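You operate a simulated robot arm through the tools that you are given. There is no shell and no other tool. Be economical: measure what you need, move in short steps, check, and stop when the job is done.

The job below is to be done with a simulated robot arm. You get a single attempt, and the scene is never put back.

TASK
Put the small carton from the disc bench on the draining mat. Close the bottom seamer door. Turn the torque driver dial at the chuck stand to 15 Nm. Turn the torque driver dial at the upkeep table to 15 Nm. Turn the bender bolt driver dial to 15 Nm. Put the clip tag that says "yard" from the bail bench on the upkeep table and the clip tag labelled "shop" on the wire bench. Any order will do. Set down upright: small carton.

The check looks at the end state, three seconds after you hand in, the way a careful person would. Anything else that was tipped, shoved, dropped, spilled or broken makes it a failure.

THE ROBOT
A 6-joint arm with a four-finger gripper on a trunk, on a base that drives. Base frame: it is fixed to the floor where the robot stands at the start and does not move with it; the origin is under the middle of the robot, x ahead of it, y to its left, z up; the surface under the hand at the start is at about z = 85. Units: cm, rad, N and s.
With the tool pointing down near the work surface it reaches from about 52 to 90 cm from the robot's upright axis, wherever it stands. Its first joint turns from -2.897 to 2.897 rad. Places, roughly: bender bolt driver dial [-460, -930, 120]; bottom seamer door [-80, -210, 40]; clip tag [-600, -800, 75]; draining mat [40, 140, 90]; small carton (6x11x12 cm) [70, 10, 90]; torque driver dial at the chuck stand [-60, -320, 80]; torque driver dial at the upkeep table [-90, -900, 90]; upkeep table [-90, -920, 80]; wire bench (20x22 cm) [-538, -910, 84]. Payload 3.43 kg.
Tool frame: the origin (TCP) lies between the finger pads and is the grasp point; the fingertips stand 3 cm ahead of it; z points along the fingers, y is the line along which they close. The gripper opens to 12 cm. The gripper's body begins 8.5 cm behind the TCP.
Orientation is told as [roll, pitch, yaw] about the base's x, y, z axes, in that order, counted from this pose: with the fingers straight down and closing along the base's y, the tool's x points along the base's -x, its y along +y and its z along -z.

THE INTERFACE
- The arm moves only by the tool drive_tool. Its argument "series" is a list of rows, each a list of 7 numbers: the turn, a rotation vector about the tool's x, y, z in units of 5 degrees (1.0 is 5 degrees), then the shift along the tool's x, y, z in units of 40 mm (1.0 is 40 mm), then the opening, from 0 (shut) to 1 (fully open). In form: [[wx, wy, wz, x, y, z, gripper], ...]. A call has 1 to 20 rows; each row shifts and turns the commanded pose from where the row before left it, along the tool's axes as they then stand. A call with a number of a shift or a turn outside -1 to 1 is refused whole. Rows are played at 5 a second. More than 5 cm and 0.15 rad between two rows, or a gripper value outside its range, and nothing of the call is played. Where a pose cannot be reached the arm comes as near as it can. A force on the tool above 40 N (or 10 N above the force at the start of the call, whichever is more), or a blocked arm, ends the call early, and 0.2 s more pass. The fingers move at their own pace and stop on an object; they squeeze with about 29 N. The grip force told is the motor's: it shows also when the fingers shut on nothing. Time passes only in rows, and 0.2 s behind the last, so rows that do not move let the fingers close. The reply holds the time, the measured pose of the TCP, the force on the tool along the base axes, the opening and the grip force, in the units named above and with some noise, with the torque about the TCP (base axes, N m) and any sound that the robot's microphone picked up.
- Cameras (640 x 400 px; columns grow to the right, rows downward): "scene" is now at [5.54, 18.04, 163.85]; the picture's right is [-0.24, -0.97, 0.00], its down [-0.73, 0.18, -0.66] and it looks along [0.64, -0.16, -0.75] (base axes); focal length 277 px, centre (320, 200). "wrist" rides on the gripper at [7.1, -1.7, -12.1] in the tool frame; the picture's right is [0.23, 0.97, 0.00], its down [-0.81, 0.19, -0.55] and it looks along [-0.54, 0.13, 0.83] (tool axes); focal length 275 px, centre (320, 200). There is no depth. A picture from a camera that has moved, and an enlarged one, comes with that camera's place and axes in the base frame and with its lens.
- get_image(camera): a new picture of that camera. It takes no simulated time.
- move_column(by): slides the trunk up (or, below 0, down) by that many cm; the arm and the scene camera ride with it, the base frame stays. It gives what a move gives, with no picture.
- base_move(legs): drives the robot by 1 to 6 legs, each [ahead, left, turn to the left] in cm, cm and rad, along the robot's own axes; the way and the turn of a leg run together, so that a leg with both is an arc; at most 150 cm and 3.142 rad a leg. The arm and the cameras ride along, it lands a little off, and it stops where it bumps. It gives what a move gives.
- aim_head(pan, tilt): turns the head with the scene camera to pan (to the left, within 2.094 rad either way) and tilt (down, from -0.506 to 1.204), counted from straight ahead of the robot. It gives what a move gives.
- close_up(camera, box): a new picture of the part [left, top, right, bottom] of that camera's present view, enlarged. It takes no simulated time.
- close_job(): hands the job in; it is judged then, once.

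Work in short steps. Places have to be worked out from the pictures, the camera data and where the tool is seen: move nearer, look again, correct. Check each grasp and each placing, and mend what went wrong. You have 165 turns and 128 pictures in all, those below and enlarged ones among them. Open the gripper and draw the arm clear of the work before you hand the job in, unless the task says otherwise; then end with one line.

The tools are called after ">>>" by a JSON object that holds its "method" and its "body". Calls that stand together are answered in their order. drive_tool: Moves the arm, as the interface text tells. Its arguments: {"type":"object","properties":{"series":{"type":"array","items":{"type":"array","items":{"type":"number"}}}},"required":["series"]} The other tools are called the same way: move_column (by) slides the trunk up or down; base_move (legs) drives the base; aim_head (pan, tilt) turns the head that bears the scene camera; get_image (camera) takes a picture; close_up (camera, box) takes an enlarged picture of a part of a camera's view; close_job () hands the job in.

At the start:

```text
time: 0.0
position: [53.8, -10.08, 112.3]
tool_rot: [0.001, 0.001, 0.0]
contact_force: [-0.1, 0.5, 0.1]
torque: [0.0, -0.03, 0.04]
grip_width: 12.02
finger_force: 0.1
trunk travel left (down, up): [-22.5, 31.5]
robot x, y, heading: [0.16, -0.23, -0.005]
head pan, tilt: [-0.246, 0.848]
```

scene: 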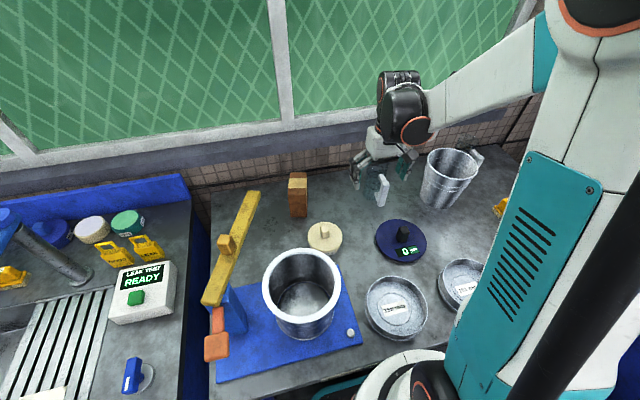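
wrist: 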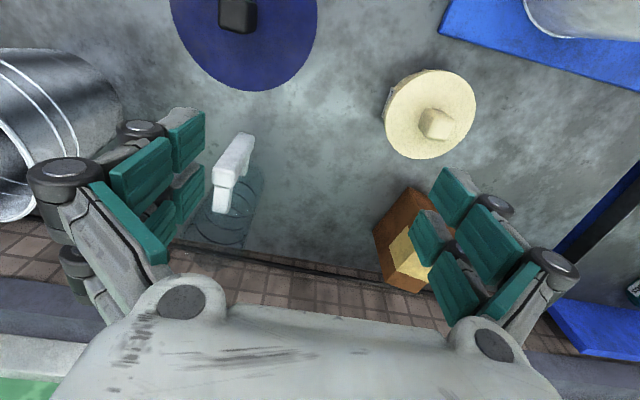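

I'll start by looking closely at the carton and the surroundings, where the brown box near [72, 9] appears to be the carton.

>>> {"method": "close_up", "body": {"camera": "scene", "box": [240, 140, 400, 240]}}

>>> {"method": "close_up", "body": {"camera": "wrist", "box": [320, 150, 520, 300]}}

```text
4.00 times, centred on (320, 190) of scene
camera zoom: at [5.54, 18.04, 163.85], right [-0.24, -0.97, 0.0], down [-0.73, 0.18, -0.66], along [0.64, -0.16, -0.75], focal length 1108 px, centre (320, 240)
```

zoom: 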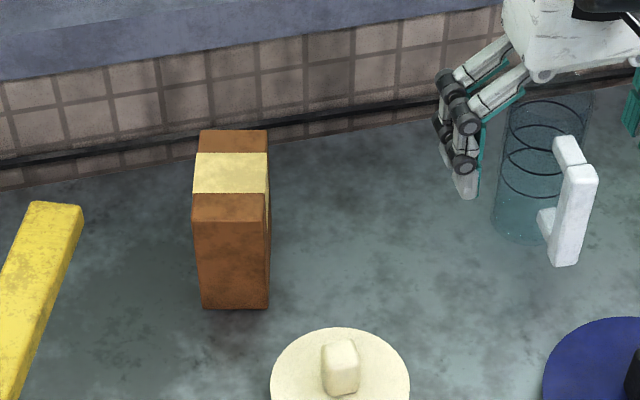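

```text
2.67 times, centred on (420, 225) of wrist
camera zoom: at [46.72, -11.83, 124.48], right [-0.23, 0.97, 0.0], down [0.81, 0.19, 0.55], along [0.54, 0.13, -0.83], focal length 734 px, centre (53, 133)
```

zoom: 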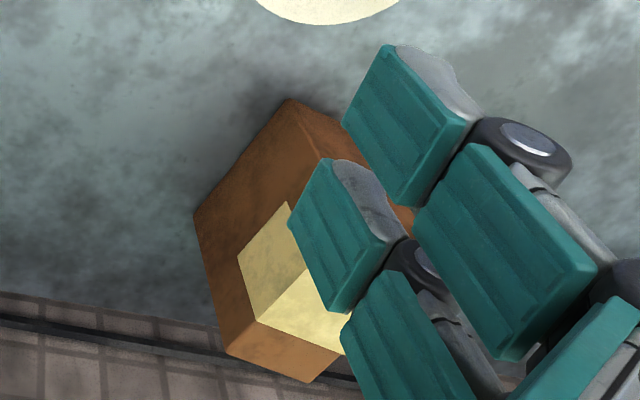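

The carton stands at about [71.7, 9.2], top at z≈97, its long side along yaw ≈ -0.22. I move over it and turn the gripper to match, then look.

>>> {"method": "drive_tool", "body": {"series": [[0, 0, 0, -0.639, 0.689, 0, 1], [0, 0, 0, -0.639, 0.689, 0, 1], [0, 0, 0, -0.639, 0.689, 0, 1], [0, 0, 0, -0.639, 0.689, 0, 1], [0, 0, 0, -0.639, 0.689, 0, 1], [0, 0, 0, -0.639, 0.689, 0, 1], [0, 0, 0, -0.639, 0.689, 0, 1], [0, 0, 0.84, 0, 0, 0, 1], [0, 0, 0.84, 0, 0, 0, 1], [0, 0, 0.84, 0, 0, 0, 1]]}}

>>> {"method": "get_image", "body": {"camera": "wrist"}}

>>> {"method": "get_image", "body": {"camera": "scene"}}

```text
time: 2.2
position: [71.72, 9.05, 112.2]
tool_rot: [0.0, 0.0, -0.22]
contact_force: [0.6, -0.3, 0.2]
torque: [0.02, -0.04, -0.02]
grip_width: 11.99
finger_force: 0.1
trunk travel left (down, up): [-22.5, 31.5]
robot x, y, heading: [0.27, 0.25, -0.007]
head pan, tilt: [-0.246, 0.848]
```

```text
123 pictures are left
camera wrist: at [64.49, 8.98, 124.46], right [-0.01, 1.0, 0.0], down [0.83, 0.01, 0.55], along [0.55, 0.01, -0.83], focal length 275 px, centre (320, 200)
```

wrist: 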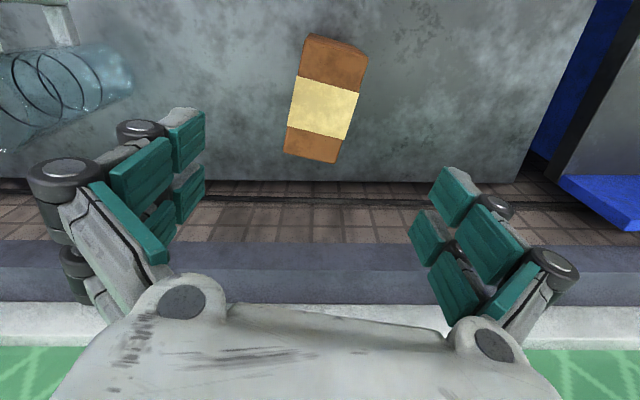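

```text
122 pictures are left
camera scene: at [5.57, 18.07, 163.84], right [-0.24, -0.97, 0.0], down [-0.73, 0.18, -0.66], along [0.64, -0.16, -0.75], focal length 277 px, centre (320, 200)
```

scene: 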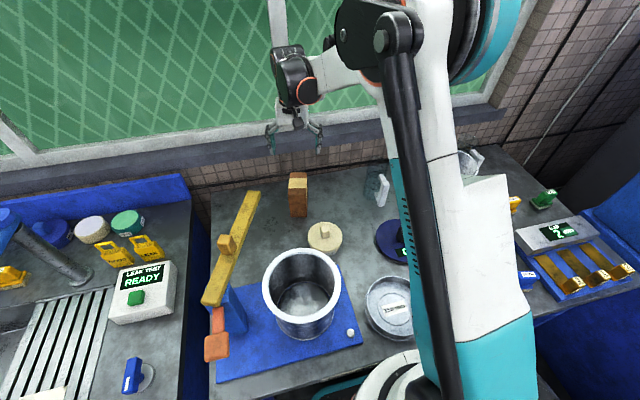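

The carton sits between the fingers and is aligned. I lower to z≈92.5.

>>> {"method": "drive_tool", "body": {"series": [[0, 0, 0, 0.02, 0.06, 0.985, 1], [0, 0, 0, 0, 0, 0.985, 1], [0, 0, 0, 0, 0, 0.985, 1], [0, 0, 0, 0, 0, 0.985, 1], [0, 0, 0, 0, 0, 0.985, 1]]}}

>>> {"method": "get_image", "body": {"camera": "wrist"}}

```text
time: 3.4
position: [72.11, 9.51, 92.72]
tool_rot: [0.0, 0.0, -0.219]
contact_force: [-1.2, -0.7, -0.8]
torque: [-0.01, -0.02, 0.03]
grip_width: 11.96
finger_force: 0.1
trunk travel left (down, up): [-22.5, 31.5]
robot x, y, heading: [-0.28, -0.31, -0.002]
head pan, tilt: [-0.246, 0.848]
```

```text
121 pictures are left
camera wrist: at [64.78, 9.47, 104.96], right [-0.01, 1.0, 0.0], down [0.83, 0.01, 0.55], along [0.55, 0.01, -0.83], focal length 275 px, centre (320, 200)
```

wrist: 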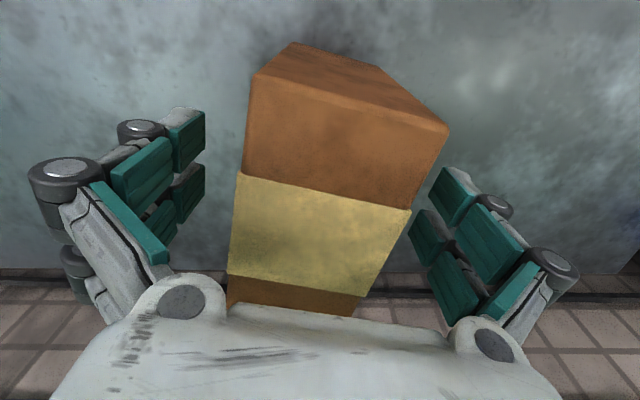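

The carton is between the pads. I close, then lift.

>>> {"method": "drive_tool", "body": {"series": [[0, 0, 0, 0, 0, 0, 0.7], [0, 0, 0, 0, 0, 0, 0.55], [0, 0, 0, 0, 0, 0, 0.4], [0, 0, 0, 0, 0, 0, 0.3], [0, 0, 0, 0, 0, 0, 0.3], [0, 0, 0, 0, 0, -0.5, 0.3], [0, 0, 0, 0, 0, -0.8, 0.3]]}}

>>> {"method": "get_image", "body": {"camera": "wrist"}}

```text
time: 5.0
position: [71.89, 9.5, 97.96]
tool_rot: [0.0, -0.001, -0.221]
contact_force: [-3.3, -0.7, 5.8]
torque: [-0.1, -0.05, -0.11]
grip_width: 6.0
finger_force: 29.1
trunk travel left (down, up): [-22.5, 31.5]
robot x, y, heading: [-0.23, 0.33, 0.001]
head pan, tilt: [-0.246, 0.848]
```

```text
120 pictures are left
camera wrist: at [64.75, 9.53, 110.11], right [-0.01, 1.0, 0.0], down [0.83, 0.01, 0.55], along [0.55, 0.01, -0.83], focal length 275 px, centre (320, 200)
```

wrist: 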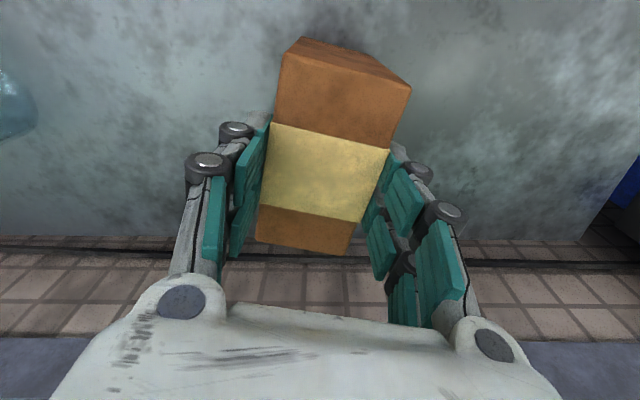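

Carton is held (width 6.0). Lift further and look left toward the draining mat.

>>> {"method": "drive_tool", "body": {"series": [[0, 0, 0, 0, 0, -1, 0.3], [0, 0, 0, 0, 0, -1, 0.3], [0, 0, 0, 0, 0, -1, 0.3], [0, 0, 0, 0, 0, -1, 0.3], [0, 0, 0, 0, 0, -1, 0.3]]}}

>>> {"method": "aim_head", "body": {"pan": 1.0, "tilt": 0.6}}

>>> {"method": "get_image", "body": {"camera": "scene"}}

```text
time: 6.2
position: [71.88, 9.43, 117.62]
tool_rot: [0.001, -0.001, -0.219]
contact_force: [-0.1, -0.1, -2.8]
torque: [-0.02, 0.03, 0.01]
grip_width: 5.97
finger_force: 28.8
trunk travel left (down, up): [-22.5, 31.5]
robot x, y, heading: [0.09, -0.09, -0.001]
head pan, tilt: [-0.246, 0.848]
```

```text
time: 7.6
position: [71.83, 9.42, 117.55]
tool_rot: [0.001, 0.0, -0.218]
contact_force: [-0.1, 0.0, -2.2]
torque: [-0.02, -0.02, 0.02]
grip_width: 5.96
finger_force: 28.9
trunk travel left (down, up): [-22.5, 31.5]
robot x, y, heading: [0.04, 0.08, 0.001]
head pan, tilt: [1.0, 0.6]
```

```text
119 pictures are left
camera scene: at [2.76, 27.4, 165.92], right [0.84, -0.54, 0.0], down [-0.31, -0.48, -0.82], along [0.45, 0.69, -0.57], focal length 277 px, centre (320, 200)
```

scene: 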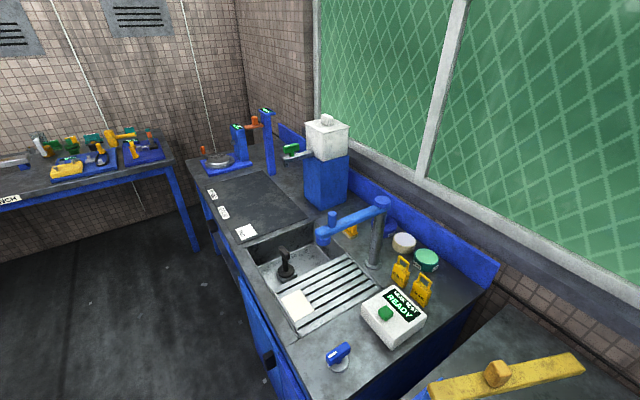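

The dark mat around pixel (255,205) matches the given place. Zoom in on it.

>>> {"method": "close_up", "body": {"camera": "scene", "box": [180, 140, 340, 260]}}

```text
3.33 times, centred on (260, 200) of scene
camera zoom: at [2.76, 27.4, 165.92], right [0.84, -0.54, 0.0], down [-0.31, -0.48, -0.82], along [0.45, 0.69, -0.57], focal length 924 px, centre (520, 200)
```

zoom: 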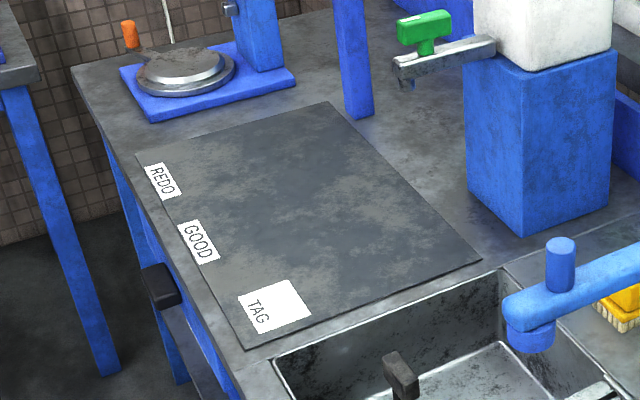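

The mat spans about x 20–54, y 115–169. I back off first, then drive left with the carton high, and check before going in.

>>> {"method": "base_move", "body": {"legs": [[-75, 0, 0], [0, 132, 0]]}}

>>> {"method": "aim_head", "body": {"pan": 0.0, "tilt": 0.6}}

>>> {"method": "get_image", "body": {"camera": "scene"}}

```text
time: 18.1
position: [-5.41, 144.7, 117.55]
tool_rot: [0.001, -0.001, -0.215]
contact_force: [0.5, 0.8, -2.6]
torque: [0.0, 0.02, 0.01]
grip_width: 5.97
finger_force: 28.3
trunk travel left (down, up): [-22.5, 31.5]
robot x, y, heading: [-77.23, 135.12, 0.005]
head pan, tilt: [1.0, 0.6]
```

```text
time: 19.4
position: [-5.28, 144.68, 117.54]
tool_rot: [-0.001, -0.001, -0.215]
contact_force: [0.3, -0.1, -2.4]
torque: [-0.02, 0.0, -0.01]
grip_width: 6.0
finger_force: 29.0
trunk travel left (down, up): [-22.5, 31.5]
robot x, y, heading: [-77.07, 134.83, 0.006]
head pan, tilt: [0.0, 0.6]
```

```text
117 pictures are left
camera scene: at [-70.5, 154.81, 165.92], right [0.01, -1.0, 0.0], down [-0.57, 0.0, -0.82], along [0.82, 0.01, -0.57], focal length 277 px, centre (320, 200)
```

scene: 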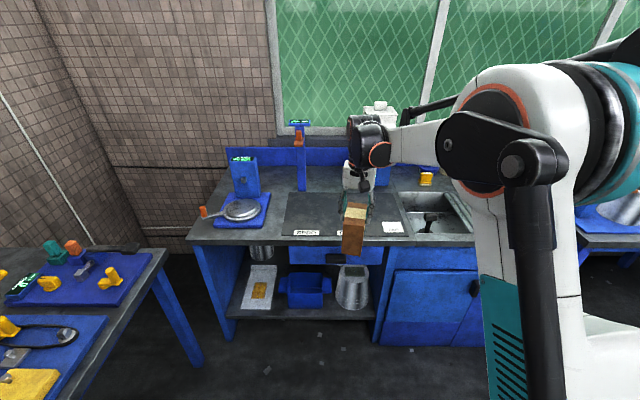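

Path is clear; drive forward 41 cm so the carton hangs over about [36, 145].

>>> {"method": "base_move", "body": {"legs": [[41, 0, 0]]}}

>>> {"method": "get_image", "body": {"camera": "scene"}}

>>> {"method": "get_image", "body": {"camera": "wrist"}}

```text
time: 22.0
position: [35.98, 145.81, 117.5]
tool_rot: [0.0, 0.0, -0.203]
contact_force: [-0.6, -0.4, -3.1]
torque: [-0.04, 0.01, -0.02]
grip_width: 5.97
finger_force: 28.5
trunk travel left (down, up): [-22.5, 31.5]
robot x, y, heading: [-35.94, 135.1, 0.013]
head pan, tilt: [0.0, 0.6]
```

```text
116 pictures are left
camera scene: at [-29.15, 155.29, 165.91], right [0.01, -1.0, 0.0], down [-0.57, -0.01, -0.82], along [0.82, 0.01, -0.57], focal length 277 px, centre (320, 200)
```

scene: 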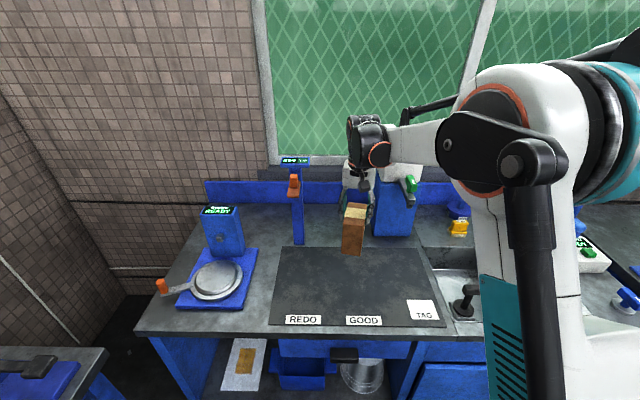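

```text
115 pictures are left
camera wrist: at [28.78, 145.6, 129.77], right [-0.03, 1.0, 0.0], down [0.83, 0.02, 0.55], along [0.55, 0.01, -0.83], focal length 275 px, centre (320, 200)
```

wrist: 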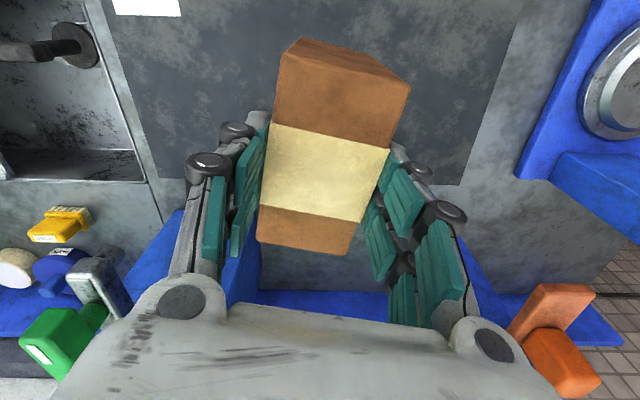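

Clear below. Lower to about z=94.5.

>>> {"method": "drive_tool", "body": {"series": [[0, 0, 0, 0, 0, 1, 0.3], [0, 0, 0, 0, 0, 1, 0.3], [0, 0, 0, 0, 0, 1, 0.3], [0, 0, 0, 0, 0, 1, 0.3], [0, 0, 0, 0, 0, 1, 0.3], [0, 0, 0, 0, 0, 0.75, 0.3]]}}

>>> {"method": "get_image", "body": {"camera": "scene"}}

```text
time: 23.4
position: [36.26, 145.9, 94.67]
tool_rot: [0.001, -0.002, -0.206]
contact_force: [0.1, 1.5, 13.4]
torque: [0.16, 0.74, 0.0]
grip_width: 5.97
finger_force: 29.2
trunk travel left (down, up): [-22.5, 31.5]
robot x, y, heading: [-35.68, 135.06, 0.019]
head pan, tilt: [0.0, 0.6]
```

```text
114 pictures are left
camera scene: at [-29.36, 155.26, 165.93], right [0.01, -1.0, 0.0], down [-0.56, -0.01, -0.83], along [0.83, 0.01, -0.56], focal length 277 px, centre (320, 200)
```

scene: 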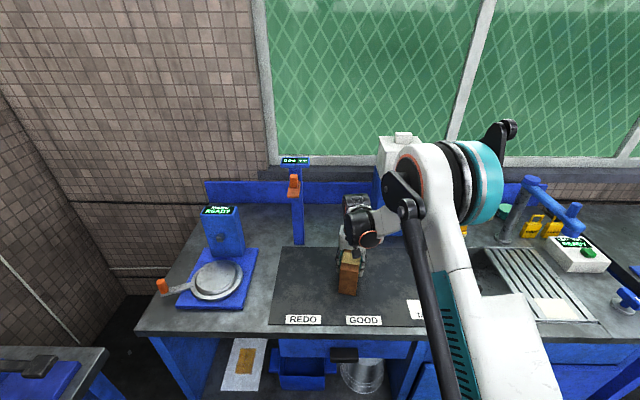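

Contact force shows the carton is resting on the mat. Open the gripper and rise.

>>> {"method": "drive_tool", "body": {"series": [[0, 0, 0, 0, 0, 0, 0.52], [0, 0, 0, 0, 0, 0, 0.7], [0, 0, 0, 0, 0, 0, 1], [0, 0, 0, 0, 0, 0, 1], [0, 0, 0, 0, 0, -1, 1], [0, 0, 0, 0, 0, -1, 1], [0, 0, 0, 0, 0, -1, 1], [0, 0, 0, 0, 0, -1, 1], [0, 0, 0, 0, 0, -1, 1], [0, 0, 0, 0, 0, -1, 1]]}}

>>> {"method": "get_image", "body": {"camera": "wrist"}}

>>> {"method": "get_image", "body": {"camera": "scene"}}

```text
time: 25.6
position: [36.07, 145.83, 118.75]
tool_rot: [-0.001, 0.001, -0.204]
contact_force: [0.1, 0.5, 0.1]
torque: [0.0, 0.01, 0.03]
grip_width: 12.03
finger_force: 0.1
trunk travel left (down, up): [-22.5, 31.5]
robot x, y, heading: [-36.02, 135.2, 0.021]
head pan, tilt: [0.0, 0.6]
```

```text
113 pictures are left
camera wrist: at [28.83, 145.55, 130.94], right [-0.03, 1.0, 0.0], down [0.83, 0.02, 0.55], along [0.55, 0.01, -0.83], focal length 275 px, centre (320, 200)
```

wrist: 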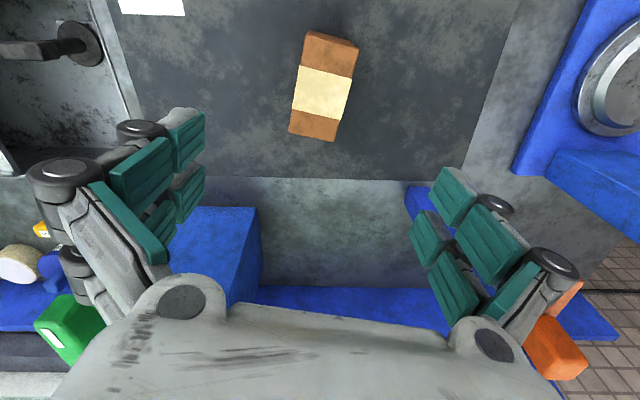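

```text
112 pictures are left
camera scene: at [-29.29, 155.28, 165.93], right [0.01, -1.0, 0.0], down [-0.56, -0.01, -0.83], along [0.83, 0.01, -0.56], focal length 277 px, centre (320, 200)
```

scene: 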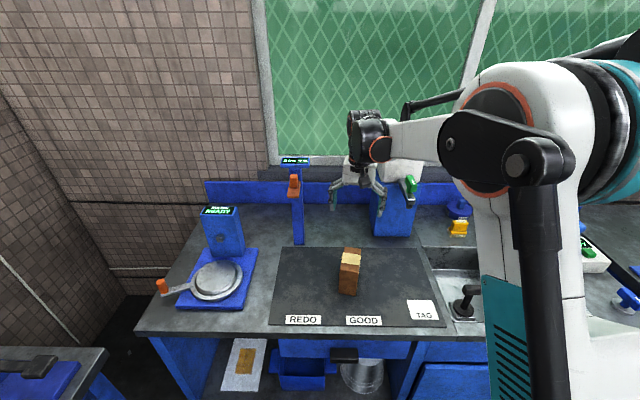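

Carton stands upright on the mat. Next I back off and look toward the seamer door at [-80,-210,40].

>>> {"method": "base_move", "body": {"legs": [[-60, 0, 0], [0, 0, -1.57]]}}

>>> {"method": "aim_head", "body": {"pan": 0.0, "tilt": 0.35}}

>>> {"method": "get_image", "body": {"camera": "scene"}}

```text
time: 32.8
position: [-85.72, 62.21, 118.7]
tool_rot: [0.001, 0.0, -1.811]
contact_force: [-0.4, 0.2, 0.3]
torque: [-0.02, 0.01, 0.02]
grip_width: 11.99
finger_force: 0.1
trunk travel left (down, up): [-22.5, 31.5]
robot x, y, heading: [-93.88, 134.44, -1.59]
head pan, tilt: [0.0, 0.6]
```

```text
time: 33.5
position: [-85.74, 62.24, 118.68]
tool_rot: [0.0, -0.001, -1.808]
contact_force: [0.1, 0.1, 0.2]
torque: [-0.05, 0.02, -0.01]
grip_width: 12.02
finger_force: 0.1
trunk travel left (down, up): [-22.5, 31.5]
robot x, y, heading: [-94.08, 134.33, -1.587]
head pan, tilt: [0.0, 0.351]
```

```text
111 pictures are left
camera scene: at [-74.13, 126.66, 168.19], right [-1.0, 0.02, 0.0], down [0.01, 0.34, -0.94], along [-0.02, -0.94, -0.34], focal length 277 px, centre (320, 200)
```

scene: 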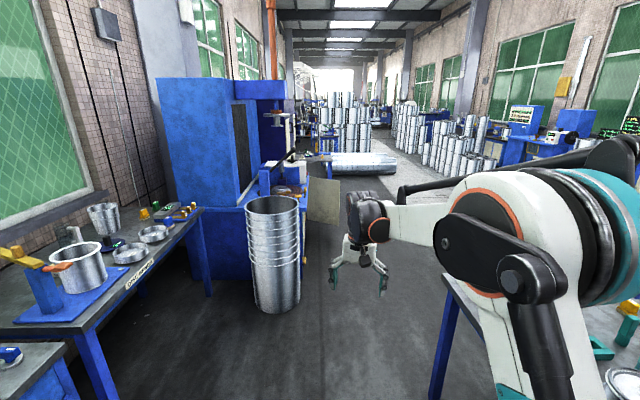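

The open tan panel ahead at (323,200) is the seamer door. Check the right side before driving down the aisle between the can stack and the table.

>>> {"method": "aim_head", "body": {"pan": -0.9, "tilt": 0.6}}

>>> {"method": "get_image", "body": {"camera": "scene"}}

```text
time: 34.7
position: [-85.8, 62.19, 118.63]
tool_rot: [0.001, -0.001, -1.807]
contact_force: [0.2, 0.5, -0.4]
torque: [-0.03, 0.0, 0.01]
grip_width: 12.02
finger_force: 0.1
trunk travel left (down, up): [-22.5, 31.5]
robot x, y, heading: [-93.85, 134.61, -1.592]
head pan, tilt: [-0.901, 0.6]
```

```text
110 pictures are left
camera scene: at [-80.99, 130.6, 165.92], right [-0.61, 0.79, 0.0], down [0.45, 0.34, -0.83], along [-0.66, -0.5, -0.56], focal length 277 px, centre (320, 200)
```

scene: 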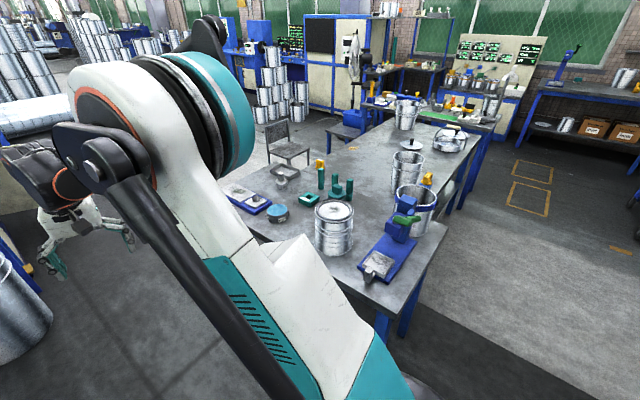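

The table starts at x≈-140, so x≈-100 down the aisle is clear. Drive ahead in two legs.

>>> {"method": "base_move", "body": {"legs": [[0, -5, 0.02], [130, 0, 0]]}}

>>> {"method": "aim_head", "body": {"pan": 0.2, "tilt": 0.45}}

>>> {"method": "get_image", "body": {"camera": "scene"}}

```text
time: 41.8
position: [-97.25, -67.02, 118.7]
tool_rot: [0.001, 0.001, -1.849]
contact_force: [0.8, 0.2, -0.3]
torque: [0.02, -0.01, -0.01]
grip_width: 12.03
finger_force: 0.0
trunk travel left (down, up): [-22.5, 31.5]
robot x, y, heading: [-102.81, 5.08, -1.628]
head pan, tilt: [-0.901, 0.6]
```

```text
time: 43.1
position: [-97.34, -67.13, 118.65]
tool_rot: [-0.002, 0.001, -1.847]
contact_force: [-0.2, 0.0, -0.1]
torque: [0.02, -0.01, 0.02]
grip_width: 11.99
finger_force: 0.0
trunk travel left (down, up): [-22.5, 31.5]
robot x, y, heading: [-102.77, 5.46, -1.634]
head pan, tilt: [0.201, 0.45]
```

```text
109 pictures are left
camera scene: at [-81.28, -2.95, 167.27], right [-0.99, -0.14, 0.0], down [-0.06, 0.43, -0.9], along [0.13, -0.89, -0.44], focal length 277 px, centre (320, 200)
```

scene: 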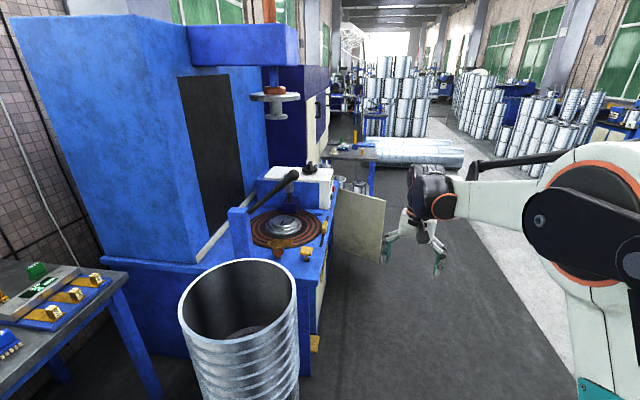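

Zoom in on the open panel and the seamer's front.

>>> {"method": "close_up", "body": {"camera": "scene", "box": [240, 130, 440, 290]}}

```text
2.50 times, centred on (340, 210) of scene
camera zoom: at [-81.28, -2.95, 167.27], right [-0.99, -0.14, 0.0], down [-0.06, 0.43, -0.9], along [0.13, -0.89, -0.44], focal length 693 px, centre (270, 175)
```

zoom: 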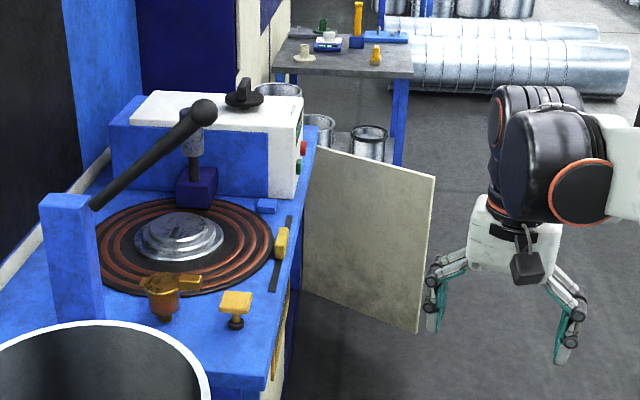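

The door seems hinged near (-65,-226) and swung out to about (-105,-210). I move closer and more to the right for a side view of the front face.

>>> {"method": "base_move", "body": {"legs": [[60, 0, 0], [40, -45, 0]]}}

>>> {"method": "aim_head", "body": {"pan": 0.6, "tilt": 0.6}}

>>> {"method": "get_image", "body": {"camera": "scene"}}

```text
time: 49.4
position: [-150.86, -162.33, 118.64]
tool_rot: [0.0, 0.002, -1.877]
contact_force: [-0.1, 0.0, 0.4]
torque: [0.01, 0.01, 0.01]
grip_width: 11.99
finger_force: 0.1
trunk travel left (down, up): [-22.5, 31.5]
robot x, y, heading: [-153.92, -89.94, -1.659]
head pan, tilt: [0.201, 0.45]
```

```text
time: 50.3
position: [-150.84, -162.38, 118.66]
tool_rot: [0.001, 0.0, -1.878]
contact_force: [0.6, -0.1, -0.2]
torque: [-0.03, 0.04, 0.02]
grip_width: 12.03
finger_force: 0.1
trunk travel left (down, up): [-22.5, 31.5]
robot x, y, heading: [-154.14, -89.83, -1.658]
head pan, tilt: [0.6, 0.6]
```

```text
107 pictures are left
camera scene: at [-129.69, -97.27, 165.92], right [-0.87, -0.49, 0.0], down [-0.28, 0.49, -0.83], along [0.4, -0.72, -0.56], focal length 277 px, centre (320, 200)
```

scene: 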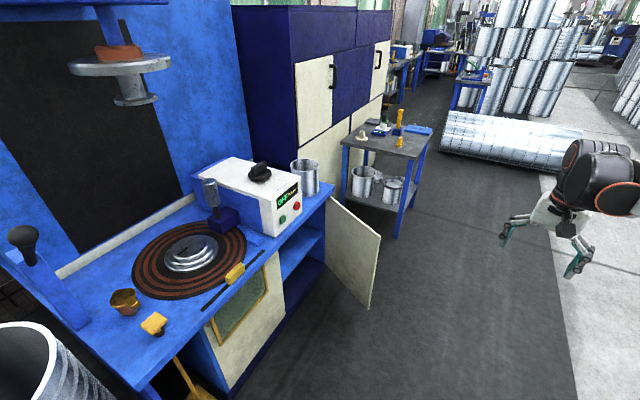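

Triangulated: door hinge ≈(-65,-227), tip ≈(-105,-206), z 8–70; it must be swung toward the front (+x,+y) by pushing on its far (outer) face. I drive past it and turn to face the seamer.

>>> {"method": "base_move", "body": {"legs": [[125, 0, 0], [0, 0, 1.85]]}}

>>> {"method": "aim_head", "body": {"pan": -0.1, "tilt": 0.75}}

>>> {"method": "get_image", "body": {"camera": "scene"}}

```text
time: 61.0
position: [-94.67, -193.05, 118.59]
tool_rot: [0.001, 0.0, -0.055]
contact_force: [-0.4, -0.1, -0.3]
torque: [0.04, -0.02, -0.02]
grip_width: 12.01
finger_force: 0.1
trunk travel left (down, up): [-22.5, 31.5]
robot x, y, heading: [-164.59, -214.54, 0.164]
head pan, tilt: [0.6, 0.6]
```

```text
time: 62.0
position: [-94.73, -193.12, 118.66]
tool_rot: [-0.002, -0.001, -0.055]
contact_force: [0.1, -0.4, 0.4]
torque: [-0.01, 0.04, -0.02]
grip_width: 12.01
finger_force: 0.0
trunk travel left (down, up): [-22.5, 31.5]
robot x, y, heading: [-164.32, -214.35, 0.164]
head pan, tilt: [-0.099, 0.75]
```

```text
106 pictures are left
camera scene: at [-161.22, -194.33, 164.63], right [0.07, -1.0, 0.0], down [-0.68, -0.04, -0.73], along [0.73, 0.05, -0.68], focal length 277 px, centre (320, 200)
```

scene: 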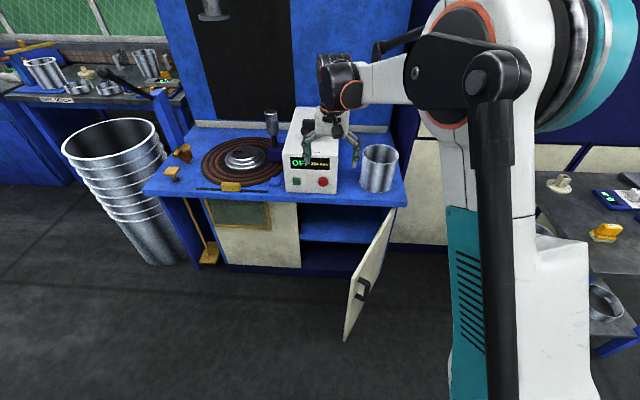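

The door is clear now: handle on the outer face near the tip, hinge at ≈(-65,-225). I shut the gripper, shift to the outer side at ≈(-96,-222), and tilt the fingers forward 30°.

>>> {"method": "drive_tool", "body": {"series": [[0, 0, 0, 0, -0.906, 0, 0], [0, 0, 0, 0, -0.906, 0, 0], [0, 0, 0, 0, -0.906, 0, 0], [0, 0, 0, 0, -0.906, 0, 0], [0, 0, 0, 0, -0.906, 0, 0], [0, 0, 0, 0, -0.906, 0, 0], [0, 0, 0, 0, -0.906, 0, 0], [0, 0, 0, 0, -0.906, 0, 0], [0, -1, 0, 0, 0, 0, 0], [0, -1, 0, 0, 0, 0, 0], [0, -1, 0, 0, 0, 0, 0], [0, -1, 0, 0, 0, 0, 0], [0, -1, 0, 0, 0, 0, 0], [0, -1, 0, 0, 0, 0, 0]]}}

>>> {"method": "move_column", "body": {"by": -22}}

>>> {"method": "get_image", "body": {"camera": "scene"}}

```text
time: 65.0
position: [-96.09, -222.04, 118.84]
tool_rot: [0.001, -0.525, -0.056]
contact_force: [0.5, -0.3, -1.0]
torque: [0.02, 0.03, 0.01]
grip_width: 0.0
finger_force: 29.0
trunk travel left (down, up): [-22.5, 31.5]
robot x, y, heading: [-164.54, -213.87, 0.163]
head pan, tilt: [-0.099, 0.75]
```

```text
time: 67.3
position: [-96.27, -222.02, 96.72]
tool_rot: [0.0, -0.524, -0.057]
contact_force: [0.2, 0.8, -0.5]
torque: [0.0, -0.02, -0.01]
grip_width: 0.0
finger_force: 29.1
trunk travel left (down, up): [-0.5, 53.5]
robot x, y, heading: [-164.41, -213.9, 0.162]
head pan, tilt: [-0.099, 0.75]
```

```text
105 pictures are left
camera scene: at [-161.23, -194.35, 142.64], right [0.06, -1.0, 0.0], down [-0.68, -0.04, -0.73], along [0.73, 0.05, -0.68], focal length 277 px, centre (320, 200)
```

scene: 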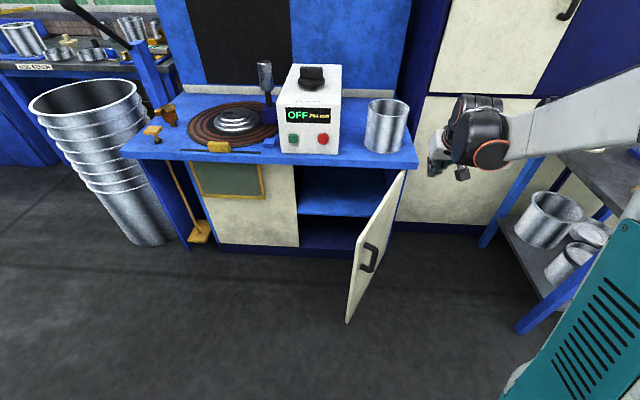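

Clear to lower beside the door; go down to z≈64 on the outside.

>>> {"method": "drive_tool", "body": {"series": [[0, 0, 0, 0.455, 0, 0.788, 0], [0, 0, 0, 0.455, 0, 0.788, 0], [0, 0, 0, 0.455, 0, 0.788, 0], [0, 0, 0, 0.455, 0, 0.788, 0], [0, 0, 0, 0.455, 0, 0.788, 0], [0, 0, 0, 0.455, 0, 0.788, 0], [0, 0, 0, 0.455, 0, 0.788, 0], [0, 0, 0, 0.455, 0, 0.788, 0], [0, 0, 0, 0.455, 0, 0.788, 0]]}}

>>> {"method": "get_image", "body": {"camera": "scene"}}

>>> {"method": "get_image", "body": {"camera": "wrist"}}

```text
time: 69.3
position: [-95.11, -222.16, 64.7]
tool_rot: [0.0, -0.52, -0.054]
contact_force: [-0.5, 0.0, 0.6]
torque: [0.03, 0.03, 0.01]
grip_width: 0.0
finger_force: 29.0
out of reach, approached as far as the arm can: row 9
trunk travel left (down, up): [-0.5, 53.5]
robot x, y, heading: [-164.02, -214.26, 0.161]
head pan, tilt: [-0.099, 0.75]
```

```text
104 pictures are left
camera scene: at [-161.24, -194.35, 142.63], right [0.06, -1.0, 0.0], down [-0.68, -0.04, -0.73], along [0.73, 0.05, -0.68], focal length 277 px, centre (320, 200)
```

scene: 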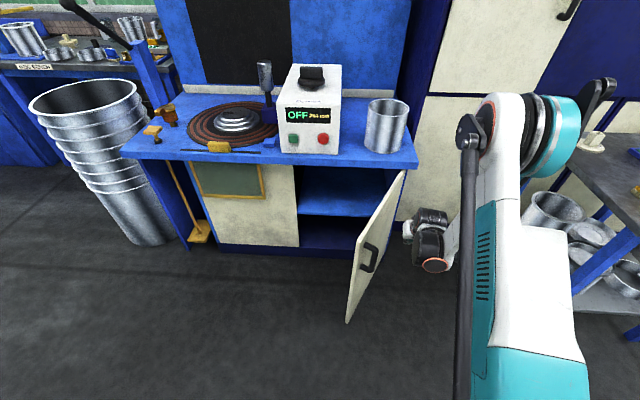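

```text
103 pictures are left
camera wrist: at [-107.39, -223.11, 71.7], right [-0.15, 0.98, -0.11], down [0.44, 0.17, 0.88], along [0.89, 0.08, -0.46], focal length 275 px, centre (320, 200)
```

wrist: 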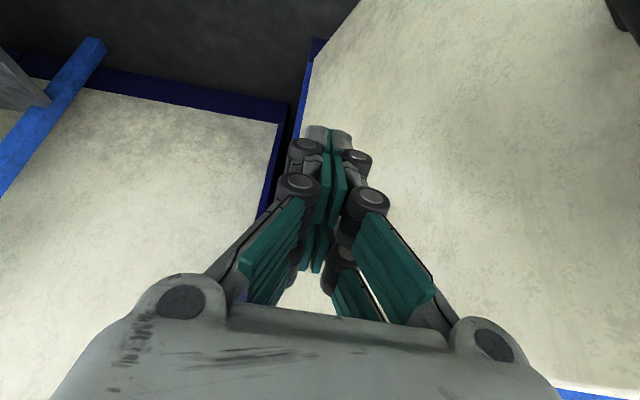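

Fingers are on the outer side of the door. I push along an arc about the hinge in small steps.

>>> {"method": "drive_tool", "body": {"series": [[0, 0, 0, -0.067, 0.656, 0.038, 0], [0, 0, 0, -0.067, 0.656, 0.038, 0], [0, 0, 0, -0.165, 0.625, 0.095, 0], [0, 0, 0, -0.165, 0.625, 0.095, 0], [0, 0, 0, -0.254, 0.58, 0.147, 0], [0, 0, 0, -0.254, 0.58, 0.147, 0], [0, 0, 0, -0.344, 0.524, 0.199, 0], [0, 0, 0, -0.344, 0.524, 0.199, 0]]}}

>>> {"method": "get_image", "body": {"camera": "scene"}}

```text
time: 71.2
position: [-86.55, -203.59, 64.6]
tool_rot: [0.0, -0.523, -0.058]
contact_force: [-0.1, -0.6, 0.3]
torque: [-0.01, 0.02, 0.0]
grip_width: 0.0
finger_force: 29.0
trunk travel left (down, up): [-0.5, 53.5]
robot x, y, heading: [-164.09, -213.86, 0.164]
head pan, tilt: [-0.099, 0.75]
```

```text
102 pictures are left
camera scene: at [-161.23, -194.35, 142.63], right [0.06, -1.0, 0.0], down [-0.68, -0.04, -0.73], along [0.73, 0.05, -0.68], focal length 277 px, centre (320, 200)
```

scene: 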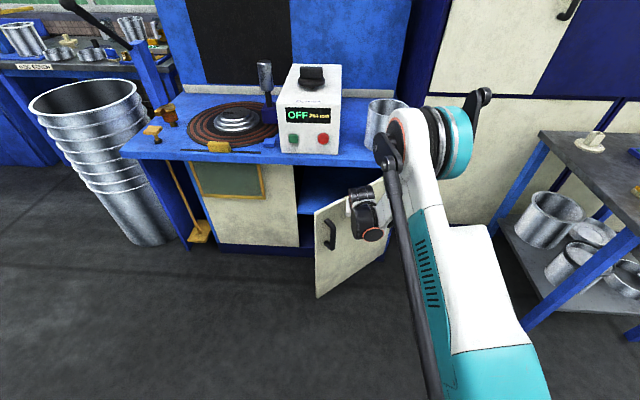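

Door is swinging. Continue the arc to about 20°.

>>> {"method": "drive_tool", "body": {"series": [[0, 0, 0, -0.412, 0.4525, 0.238, 0], [0, 0, 0, -0.412, 0.4525, 0.238, 0], [0, 0, 0, -0.472, 0.356, 0.2725, 0], [0, 0, 0, -0.472, 0.356, 0.2725, 0], [0, 0, 0, -0.52, 0.259, 0.3, 0]]}}

>>> {"method": "get_image", "body": {"camera": "scene"}}

```text
time: 72.3
position: [-75.47, -196.45, 64.43]
tool_rot: [0.0, -0.523, -0.056]
contact_force: [-0.8, -0.1, 0.1]
torque: [0.02, 0.01, 0.04]
grip_width: 0.0
finger_force: 29.0
trunk travel left (down, up): [-0.5, 53.5]
robot x, y, heading: [-164.3, -214.42, 0.162]
head pan, tilt: [-0.099, 0.75]
```

```text
101 pictures are left
camera scene: at [-161.24, -194.35, 142.63], right [0.06, -1.0, 0.0], down [-0.68, -0.04, -0.73], along [0.73, 0.05, -0.68], focal length 277 px, centre (320, 200)
```

scene: 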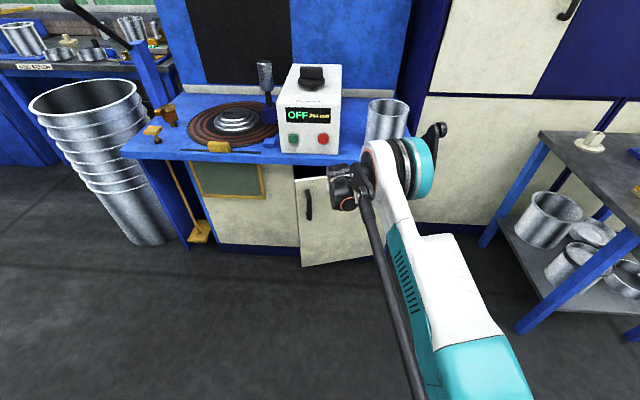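

Nearly shut and clear of the cup. Push the last bit.

>>> {"method": "drive_tool", "body": {"series": [[0, 0, 0, -0.52, 0.259, 0.3, 0], [0, 0, 0, -0.385, 0.11, 0.22, 0], [0, 0, 0, -0.385, 0.11, 0.22, 0], [0, 0, 0, -0.25, 0.0, 0.144, 0], [0, 0, 0, -0.25, 0.0, 0.144, 0]]}}

>>> {"method": "get_image", "body": {"camera": "scene"}}

```text
time: 73.5
position: [-67.49, -195.21, 64.71]
tool_rot: [0.0, -0.523, -0.055]
contact_force: [0.1, 0.7, -0.2]
torque: [-0.02, -0.01, -0.01]
grip_width: 0.01
finger_force: 28.8
out of reach, approached as far as the arm can: row 5
trunk travel left (down, up): [-0.5, 53.5]
robot x, y, heading: [-163.97, -214.01, 0.164]
head pan, tilt: [-0.099, 0.75]
```

```text
100 pictures are left
camera scene: at [-161.21, -194.33, 142.63], right [0.06, -1.0, 0.0], down [-0.68, -0.04, -0.73], along [0.73, 0.05, -0.68], focal length 277 px, centre (320, 200)
```

scene: 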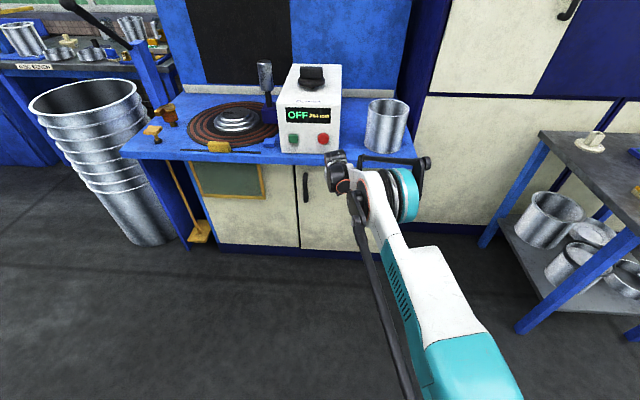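

Zoom on the door's edge to see whether any gap remains.

>>> {"method": "close_up", "body": {"camera": "scene", "box": [250, 140, 410, 260]}}

```text
3.33 times, centred on (330, 200) of scene
camera zoom: at [-161.21, -194.33, 142.63], right [0.06, -1.0, 0.0], down [-0.68, -0.04, -0.73], along [0.73, 0.05, -0.68], focal length 924 px, centre (287, 200)
```

zoom: 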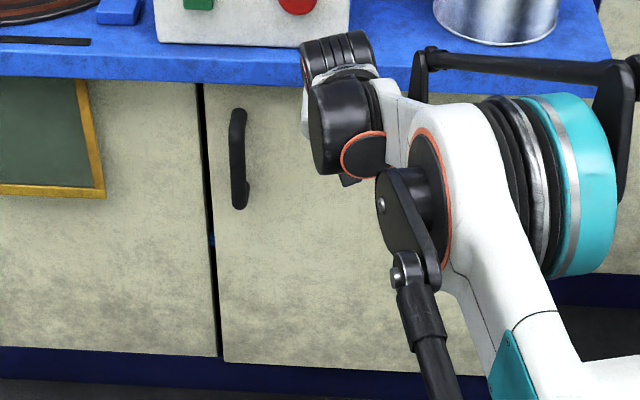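

A small offset remains (~0.5–1 cm). I pull the tool back, move the base 10 cm ahead, and push until I feel resistance.

>>> {"method": "drive_tool", "body": {"series": [[0, 0, 0, 0.866, 0, -0.5, 0], [0, 0, 0, 0.866, 0, -0.5, 0], [0, 0, 0, 0.866, 0, -0.5, 0], [0, 0, 0, 0.433, 0, -0.25, 0]]}}

>>> {"method": "base_move", "body": {"legs": [[10, 0, 0]]}}

```text
time: 74.5
position: [-81.52, -194.47, 64.86]
tool_rot: [0.0, -0.524, -0.055]
contact_force: [-0.1, -0.3, -0.3]
torque: [0.02, -0.01, 0.0]
grip_width: 0.0
finger_force: 29.0
trunk travel left (down, up): [-0.5, 53.5]
robot x, y, heading: [-164.11, -214.56, 0.167]
head pan, tilt: [-0.099, 0.75]
```

```text
time: 75.7
position: [-72.01, -193.0, 64.95]
tool_rot: [0.001, -0.523, -0.056]
contact_force: [-0.5, 0.3, 0.4]
torque: [0.03, 0.02, -0.02]
grip_width: 0.0
finger_force: 29.0
trunk travel left (down, up): [-0.5, 53.5]
robot x, y, heading: [-154.92, -212.94, 0.162]
head pan, tilt: [-0.099, 0.75]
```

Now push forward in ~0.5 cm steps until the force rises.

>>> {"method": "drive_tool", "body": {"series": [[0, 0, 0, -0.433, 0, 0.25, 0], [0, 0, 0, -0.216, 0, 0.125, 0], [0, 0, 0, -0.216, 0, 0.125, 0], [0, 0, 0, -0.13, 0, 0.075, 0], [0, 0, 0, -0.13, 0, 0.075, 0], [0, 0, 0, -0.13, 0, 0.075, 0], [0, 0, 0, -0.13, 0, 0.075, 0], [0, 0, 0, -0.13, 0, 0.075, 0]]}}

>>> {"method": "close_up", "body": {"camera": "scene", "box": [250, 140, 410, 260]}}

```text
time: 77.2
position: [-66.35, -193.39, 64.9]
tool_rot: [-0.003, -0.514, -0.057]
contact_force: [-14.0, -2.1, 6.1]
torque: [0.03, -0.05, -0.02]
grip_width: 0.01
finger_force: 29.6
trunk travel left (down, up): [-0.5, 53.5]
robot x, y, heading: [-154.64, -212.67, 0.163]
head pan, tilt: [-0.099, 0.75]
stopped in row 7: the force on the tool passed its limit at 50 N (the readings are from after the stop); the commanded pose is now the measured one
```

```text
3.33 times, centred on (330, 200) of scene
camera zoom: at [-151.84, -192.81, 142.65], right [0.06, -1.0, 0.0], down [-0.68, -0.04, -0.73], along [0.73, 0.05, -0.68], focal length 924 px, centre (287, 200)
```

zoom: 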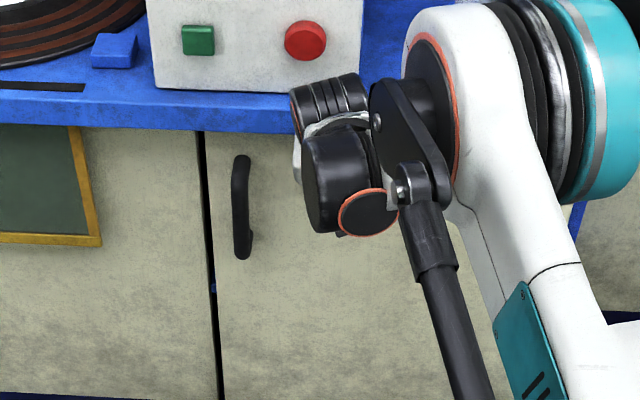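

The door hit its stop with 50 N: shut. Retreat, raise the trunk, and look toward the chuck stand.

>>> {"method": "drive_tool", "body": {"series": [[0, 0, 0, 0.866, 0, -0.5, 0], [0, 0, 0, 0.866, 0, -0.5, 0], [0, 0, 0, 0.866, 0, -0.5, 0], [0, 0, 0, 0.866, 0, -0.5, 0]]}}

>>> {"method": "move_column", "body": {"by": 30}}

>>> {"method": "base_move", "body": {"legs": [[-20, 0, 0]]}}

>>> {"method": "aim_head", "body": {"pan": -0.9, "tilt": 0.6}}

>>> {"method": "get_image", "body": {"camera": "scene"}}

```text
time: 78.2
position: [-82.18, -192.51, 64.93]
tool_rot: [-0.002, -0.515, -0.058]
contact_force: [0.3, -0.1, 0.4]
torque: [0.04, -0.01, -0.03]
grip_width: 0.0
finger_force: 29.2
trunk travel left (down, up): [-0.5, 53.5]
robot x, y, heading: [-154.54, -212.53, 0.165]
head pan, tilt: [-0.099, 0.75]
```

```text
time: 81.2
position: [-82.08, -192.37, 94.84]
tool_rot: [-0.003, -0.515, -0.057]
contact_force: [-0.6, -0.2, 0.1]
torque: [-0.02, 0.01, 0.02]
grip_width: 0.0
finger_force: 29.1
trunk travel left (down, up): [-30.5, 23.5]
robot x, y, heading: [-155.47, -212.55, 0.162]
head pan, tilt: [-0.099, 0.75]
```

```text
time: 82.8
position: [-102.4, -195.68, 94.95]
tool_rot: [-0.003, -0.514, -0.056]
contact_force: [0.1, 0.7, 0.7]
torque: [-0.03, -0.02, 0.03]
grip_width: 0.0
finger_force: 29.2
trunk travel left (down, up): [-30.5, 23.5]
robot x, y, heading: [-175.03, -215.91, 0.165]
head pan, tilt: [-0.099, 0.75]
```

```text
time: 83.9
position: [-102.32, -195.67, 94.83]
tool_rot: [-0.003, -0.514, -0.055]
contact_force: [-0.8, 0.3, 0.7]
torque: [0.0, -0.02, 0.0]
grip_width: 0.02
finger_force: 29.0
trunk travel left (down, up): [-30.5, 23.5]
robot x, y, heading: [-175.27, -215.88, 0.164]
head pan, tilt: [-0.901, 0.6]
```

```text
97 pictures are left
camera scene: at [-173.57, -202.55, 173.92], right [-0.67, -0.74, 0.0], down [-0.42, 0.38, -0.82], along [0.61, -0.55, -0.57], focal length 277 px, centre (320, 200)
```

scene: 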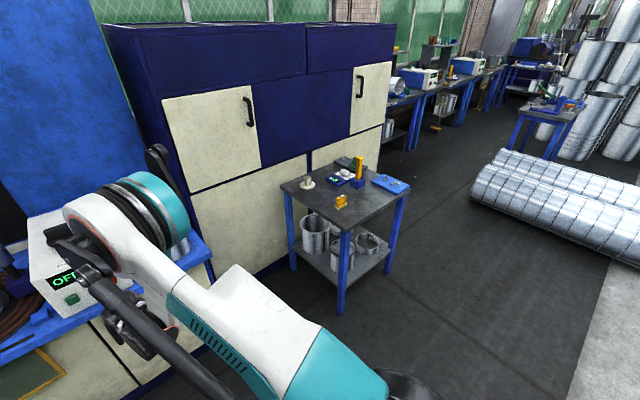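

Zoom on the chuck stand's top.

>>> {"method": "close_up", "body": {"camera": "scene", "box": [275, 145, 425, 235]}}

```text
4.27 times, centred on (350, 190) of scene
camera zoom: at [-173.57, -202.55, 173.92], right [-0.67, -0.74, 0.0], down [-0.42, 0.38, -0.82], along [0.61, -0.55, -0.57], focal length 1182 px, centre (192, 243)
```

zoom: 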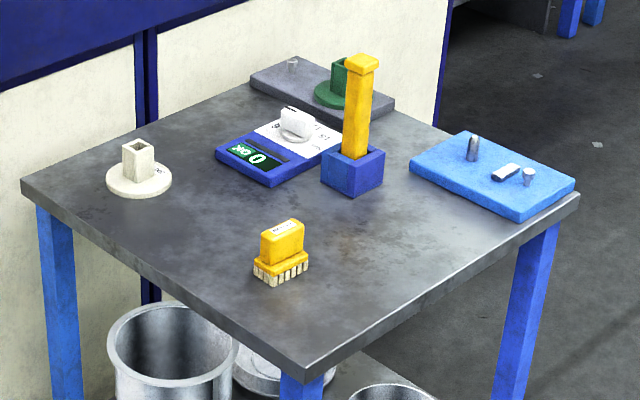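

The knob is at ≈(-63.6,-324) with a tall yellow post at ≈(-78,-321), so I'll come in from the corner at ≈(-116,-259). First raise, untilt the tool and turn.

>>> {"method": "drive_tool", "body": {"series": [[0, 1, 0, 0, 0, 0, 0], [0, 1, 0, 0, 0, 0, 0], [0, 1, 0, 0, 0, 0, 0], [0, 1, 0, 0, 0, 0, 0], [0, 1, 0, 0, 0, 0, 0], [0, 0.9, 0, 0, 0, 0, 0]]}}

>>> {"method": "move_column", "body": {"by": 23}}

>>> {"method": "base_move", "body": {"legs": [[0, 0, -1.06], [0, 19, 0], [55, 0, 0]]}}

>>> {"method": "aim_head", "body": {"pan": 0.0, "tilt": 0.85}}

>>> {"method": "get_image", "body": {"camera": "scene"}}

```text
time: 85.3
position: [-102.22, -195.71, 94.9]
tool_rot: [-0.003, 0.002, -0.056]
contact_force: [0.2, -0.1, -0.3]
torque: [-0.01, -0.01, -0.02]
grip_width: 0.02
finger_force: 29.0
trunk travel left (down, up): [-30.5, 23.5]
robot x, y, heading: [-174.79, -216.04, 0.164]
head pan, tilt: [-0.901, 0.6]
```

```text
time: 87.7
position: [-102.13, -195.65, 117.93]
tool_rot: [-0.001, -0.001, -0.056]
contact_force: [0.3, 0.6, -0.1]
torque: [0.01, 0.01, -0.01]
grip_width: 0.0
finger_force: 28.7
trunk travel left (down, up): [-53.5, 0.5]
robot x, y, heading: [-175.04, -215.77, 0.162]
head pan, tilt: [-0.901, 0.6]
```

```text
time: 94.8
position: [-69.19, -298.4, 117.71]
tool_rot: [-0.001, 0.0, -1.089]
contact_force: [0.6, -1.0, -0.6]
torque: [0.04, -0.01, 0.03]
grip_width: 0.0
finger_force: 29.3
trunk travel left (down, up): [-53.5, 0.5]
robot x, y, heading: [-123.8, -245.98, -0.87]
head pan, tilt: [-0.901, 0.6]
```

```text
time: 96.0
position: [-69.26, -298.42, 117.94]
tool_rot: [0.0, 0.0, -1.088]
contact_force: [0.1, 0.3, 0.8]
torque: [-0.01, 0.01, -0.03]
grip_width: 0.0
finger_force: 29.5
trunk travel left (down, up): [-53.5, 0.5]
robot x, y, heading: [-123.74, -246.44, -0.867]
head pan, tilt: [0.0, 0.85]
```

```text
95 pictures are left
camera scene: at [-104.91, -238.04, 194.83], right [-0.76, -0.64, 0.0], down [-0.48, 0.57, -0.66], along [0.43, -0.5, -0.75], focal length 277 px, centre (320, 200)
```

scene: 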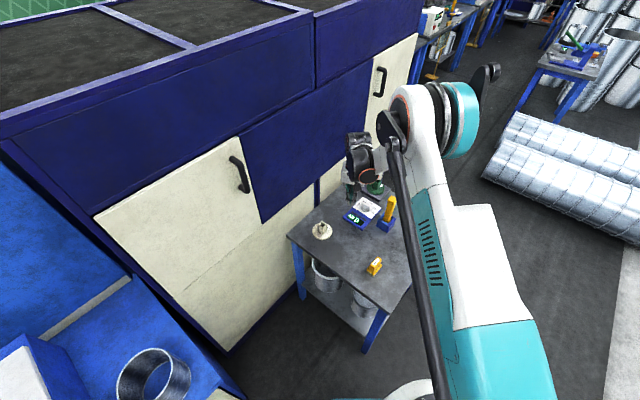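

Move 13 cm nearer and view the dial with the scene zoom and the wrist camera.

>>> {"method": "base_move", "body": {"legs": [[13, 0, 0]]}}

>>> {"method": "get_image", "body": {"camera": "wrist"}}

>>> {"method": "close_up", "body": {"camera": "scene", "box": [300, 170, 420, 260]}}

```text
time: 97.2
position: [-60.79, -308.71, 117.74]
tool_rot: [-0.001, 0.001, -1.093]
contact_force: [1.3, -0.8, -0.5]
torque: [0.04, 0.01, -0.04]
grip_width: 0.0
finger_force: 28.3
trunk travel left (down, up): [-53.5, 0.5]
robot x, y, heading: [-115.38, -256.53, -0.873]
head pan, tilt: [0.0, 0.85]
```

```text
94 pictures are left
camera wrist: at [-65.43, -303.21, 129.96], right [0.76, 0.65, 0.0], down [0.55, -0.63, 0.55], along [0.36, -0.42, -0.83], focal length 275 px, centre (320, 200)
```

wrist: 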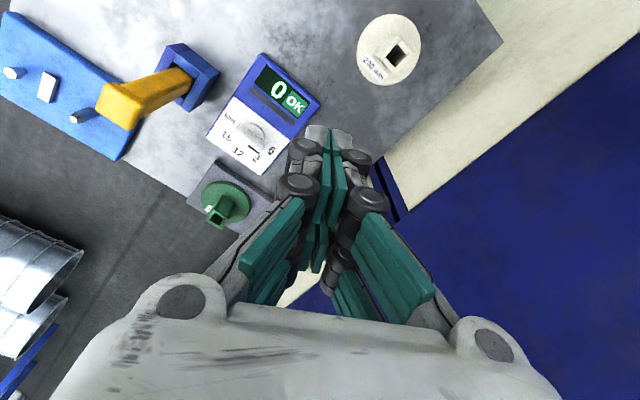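

```text
4.44 times, centred on (360, 215) of scene
camera zoom: at [-96.16, -248.43, 194.81], right [-0.77, -0.64, 0.0], down [-0.48, 0.58, -0.66], along [0.42, -0.5, -0.75], focal length 1231 px, centre (142, 133)
```

zoom: 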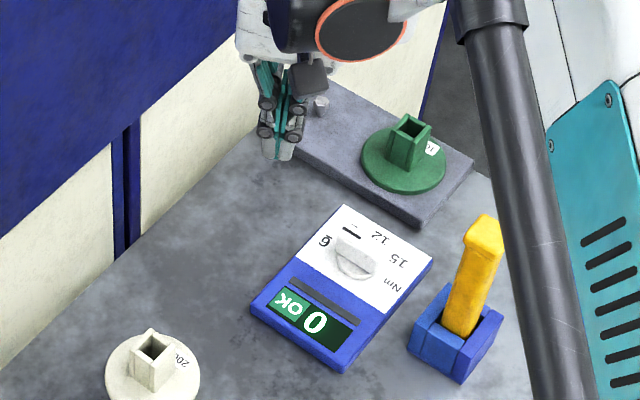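

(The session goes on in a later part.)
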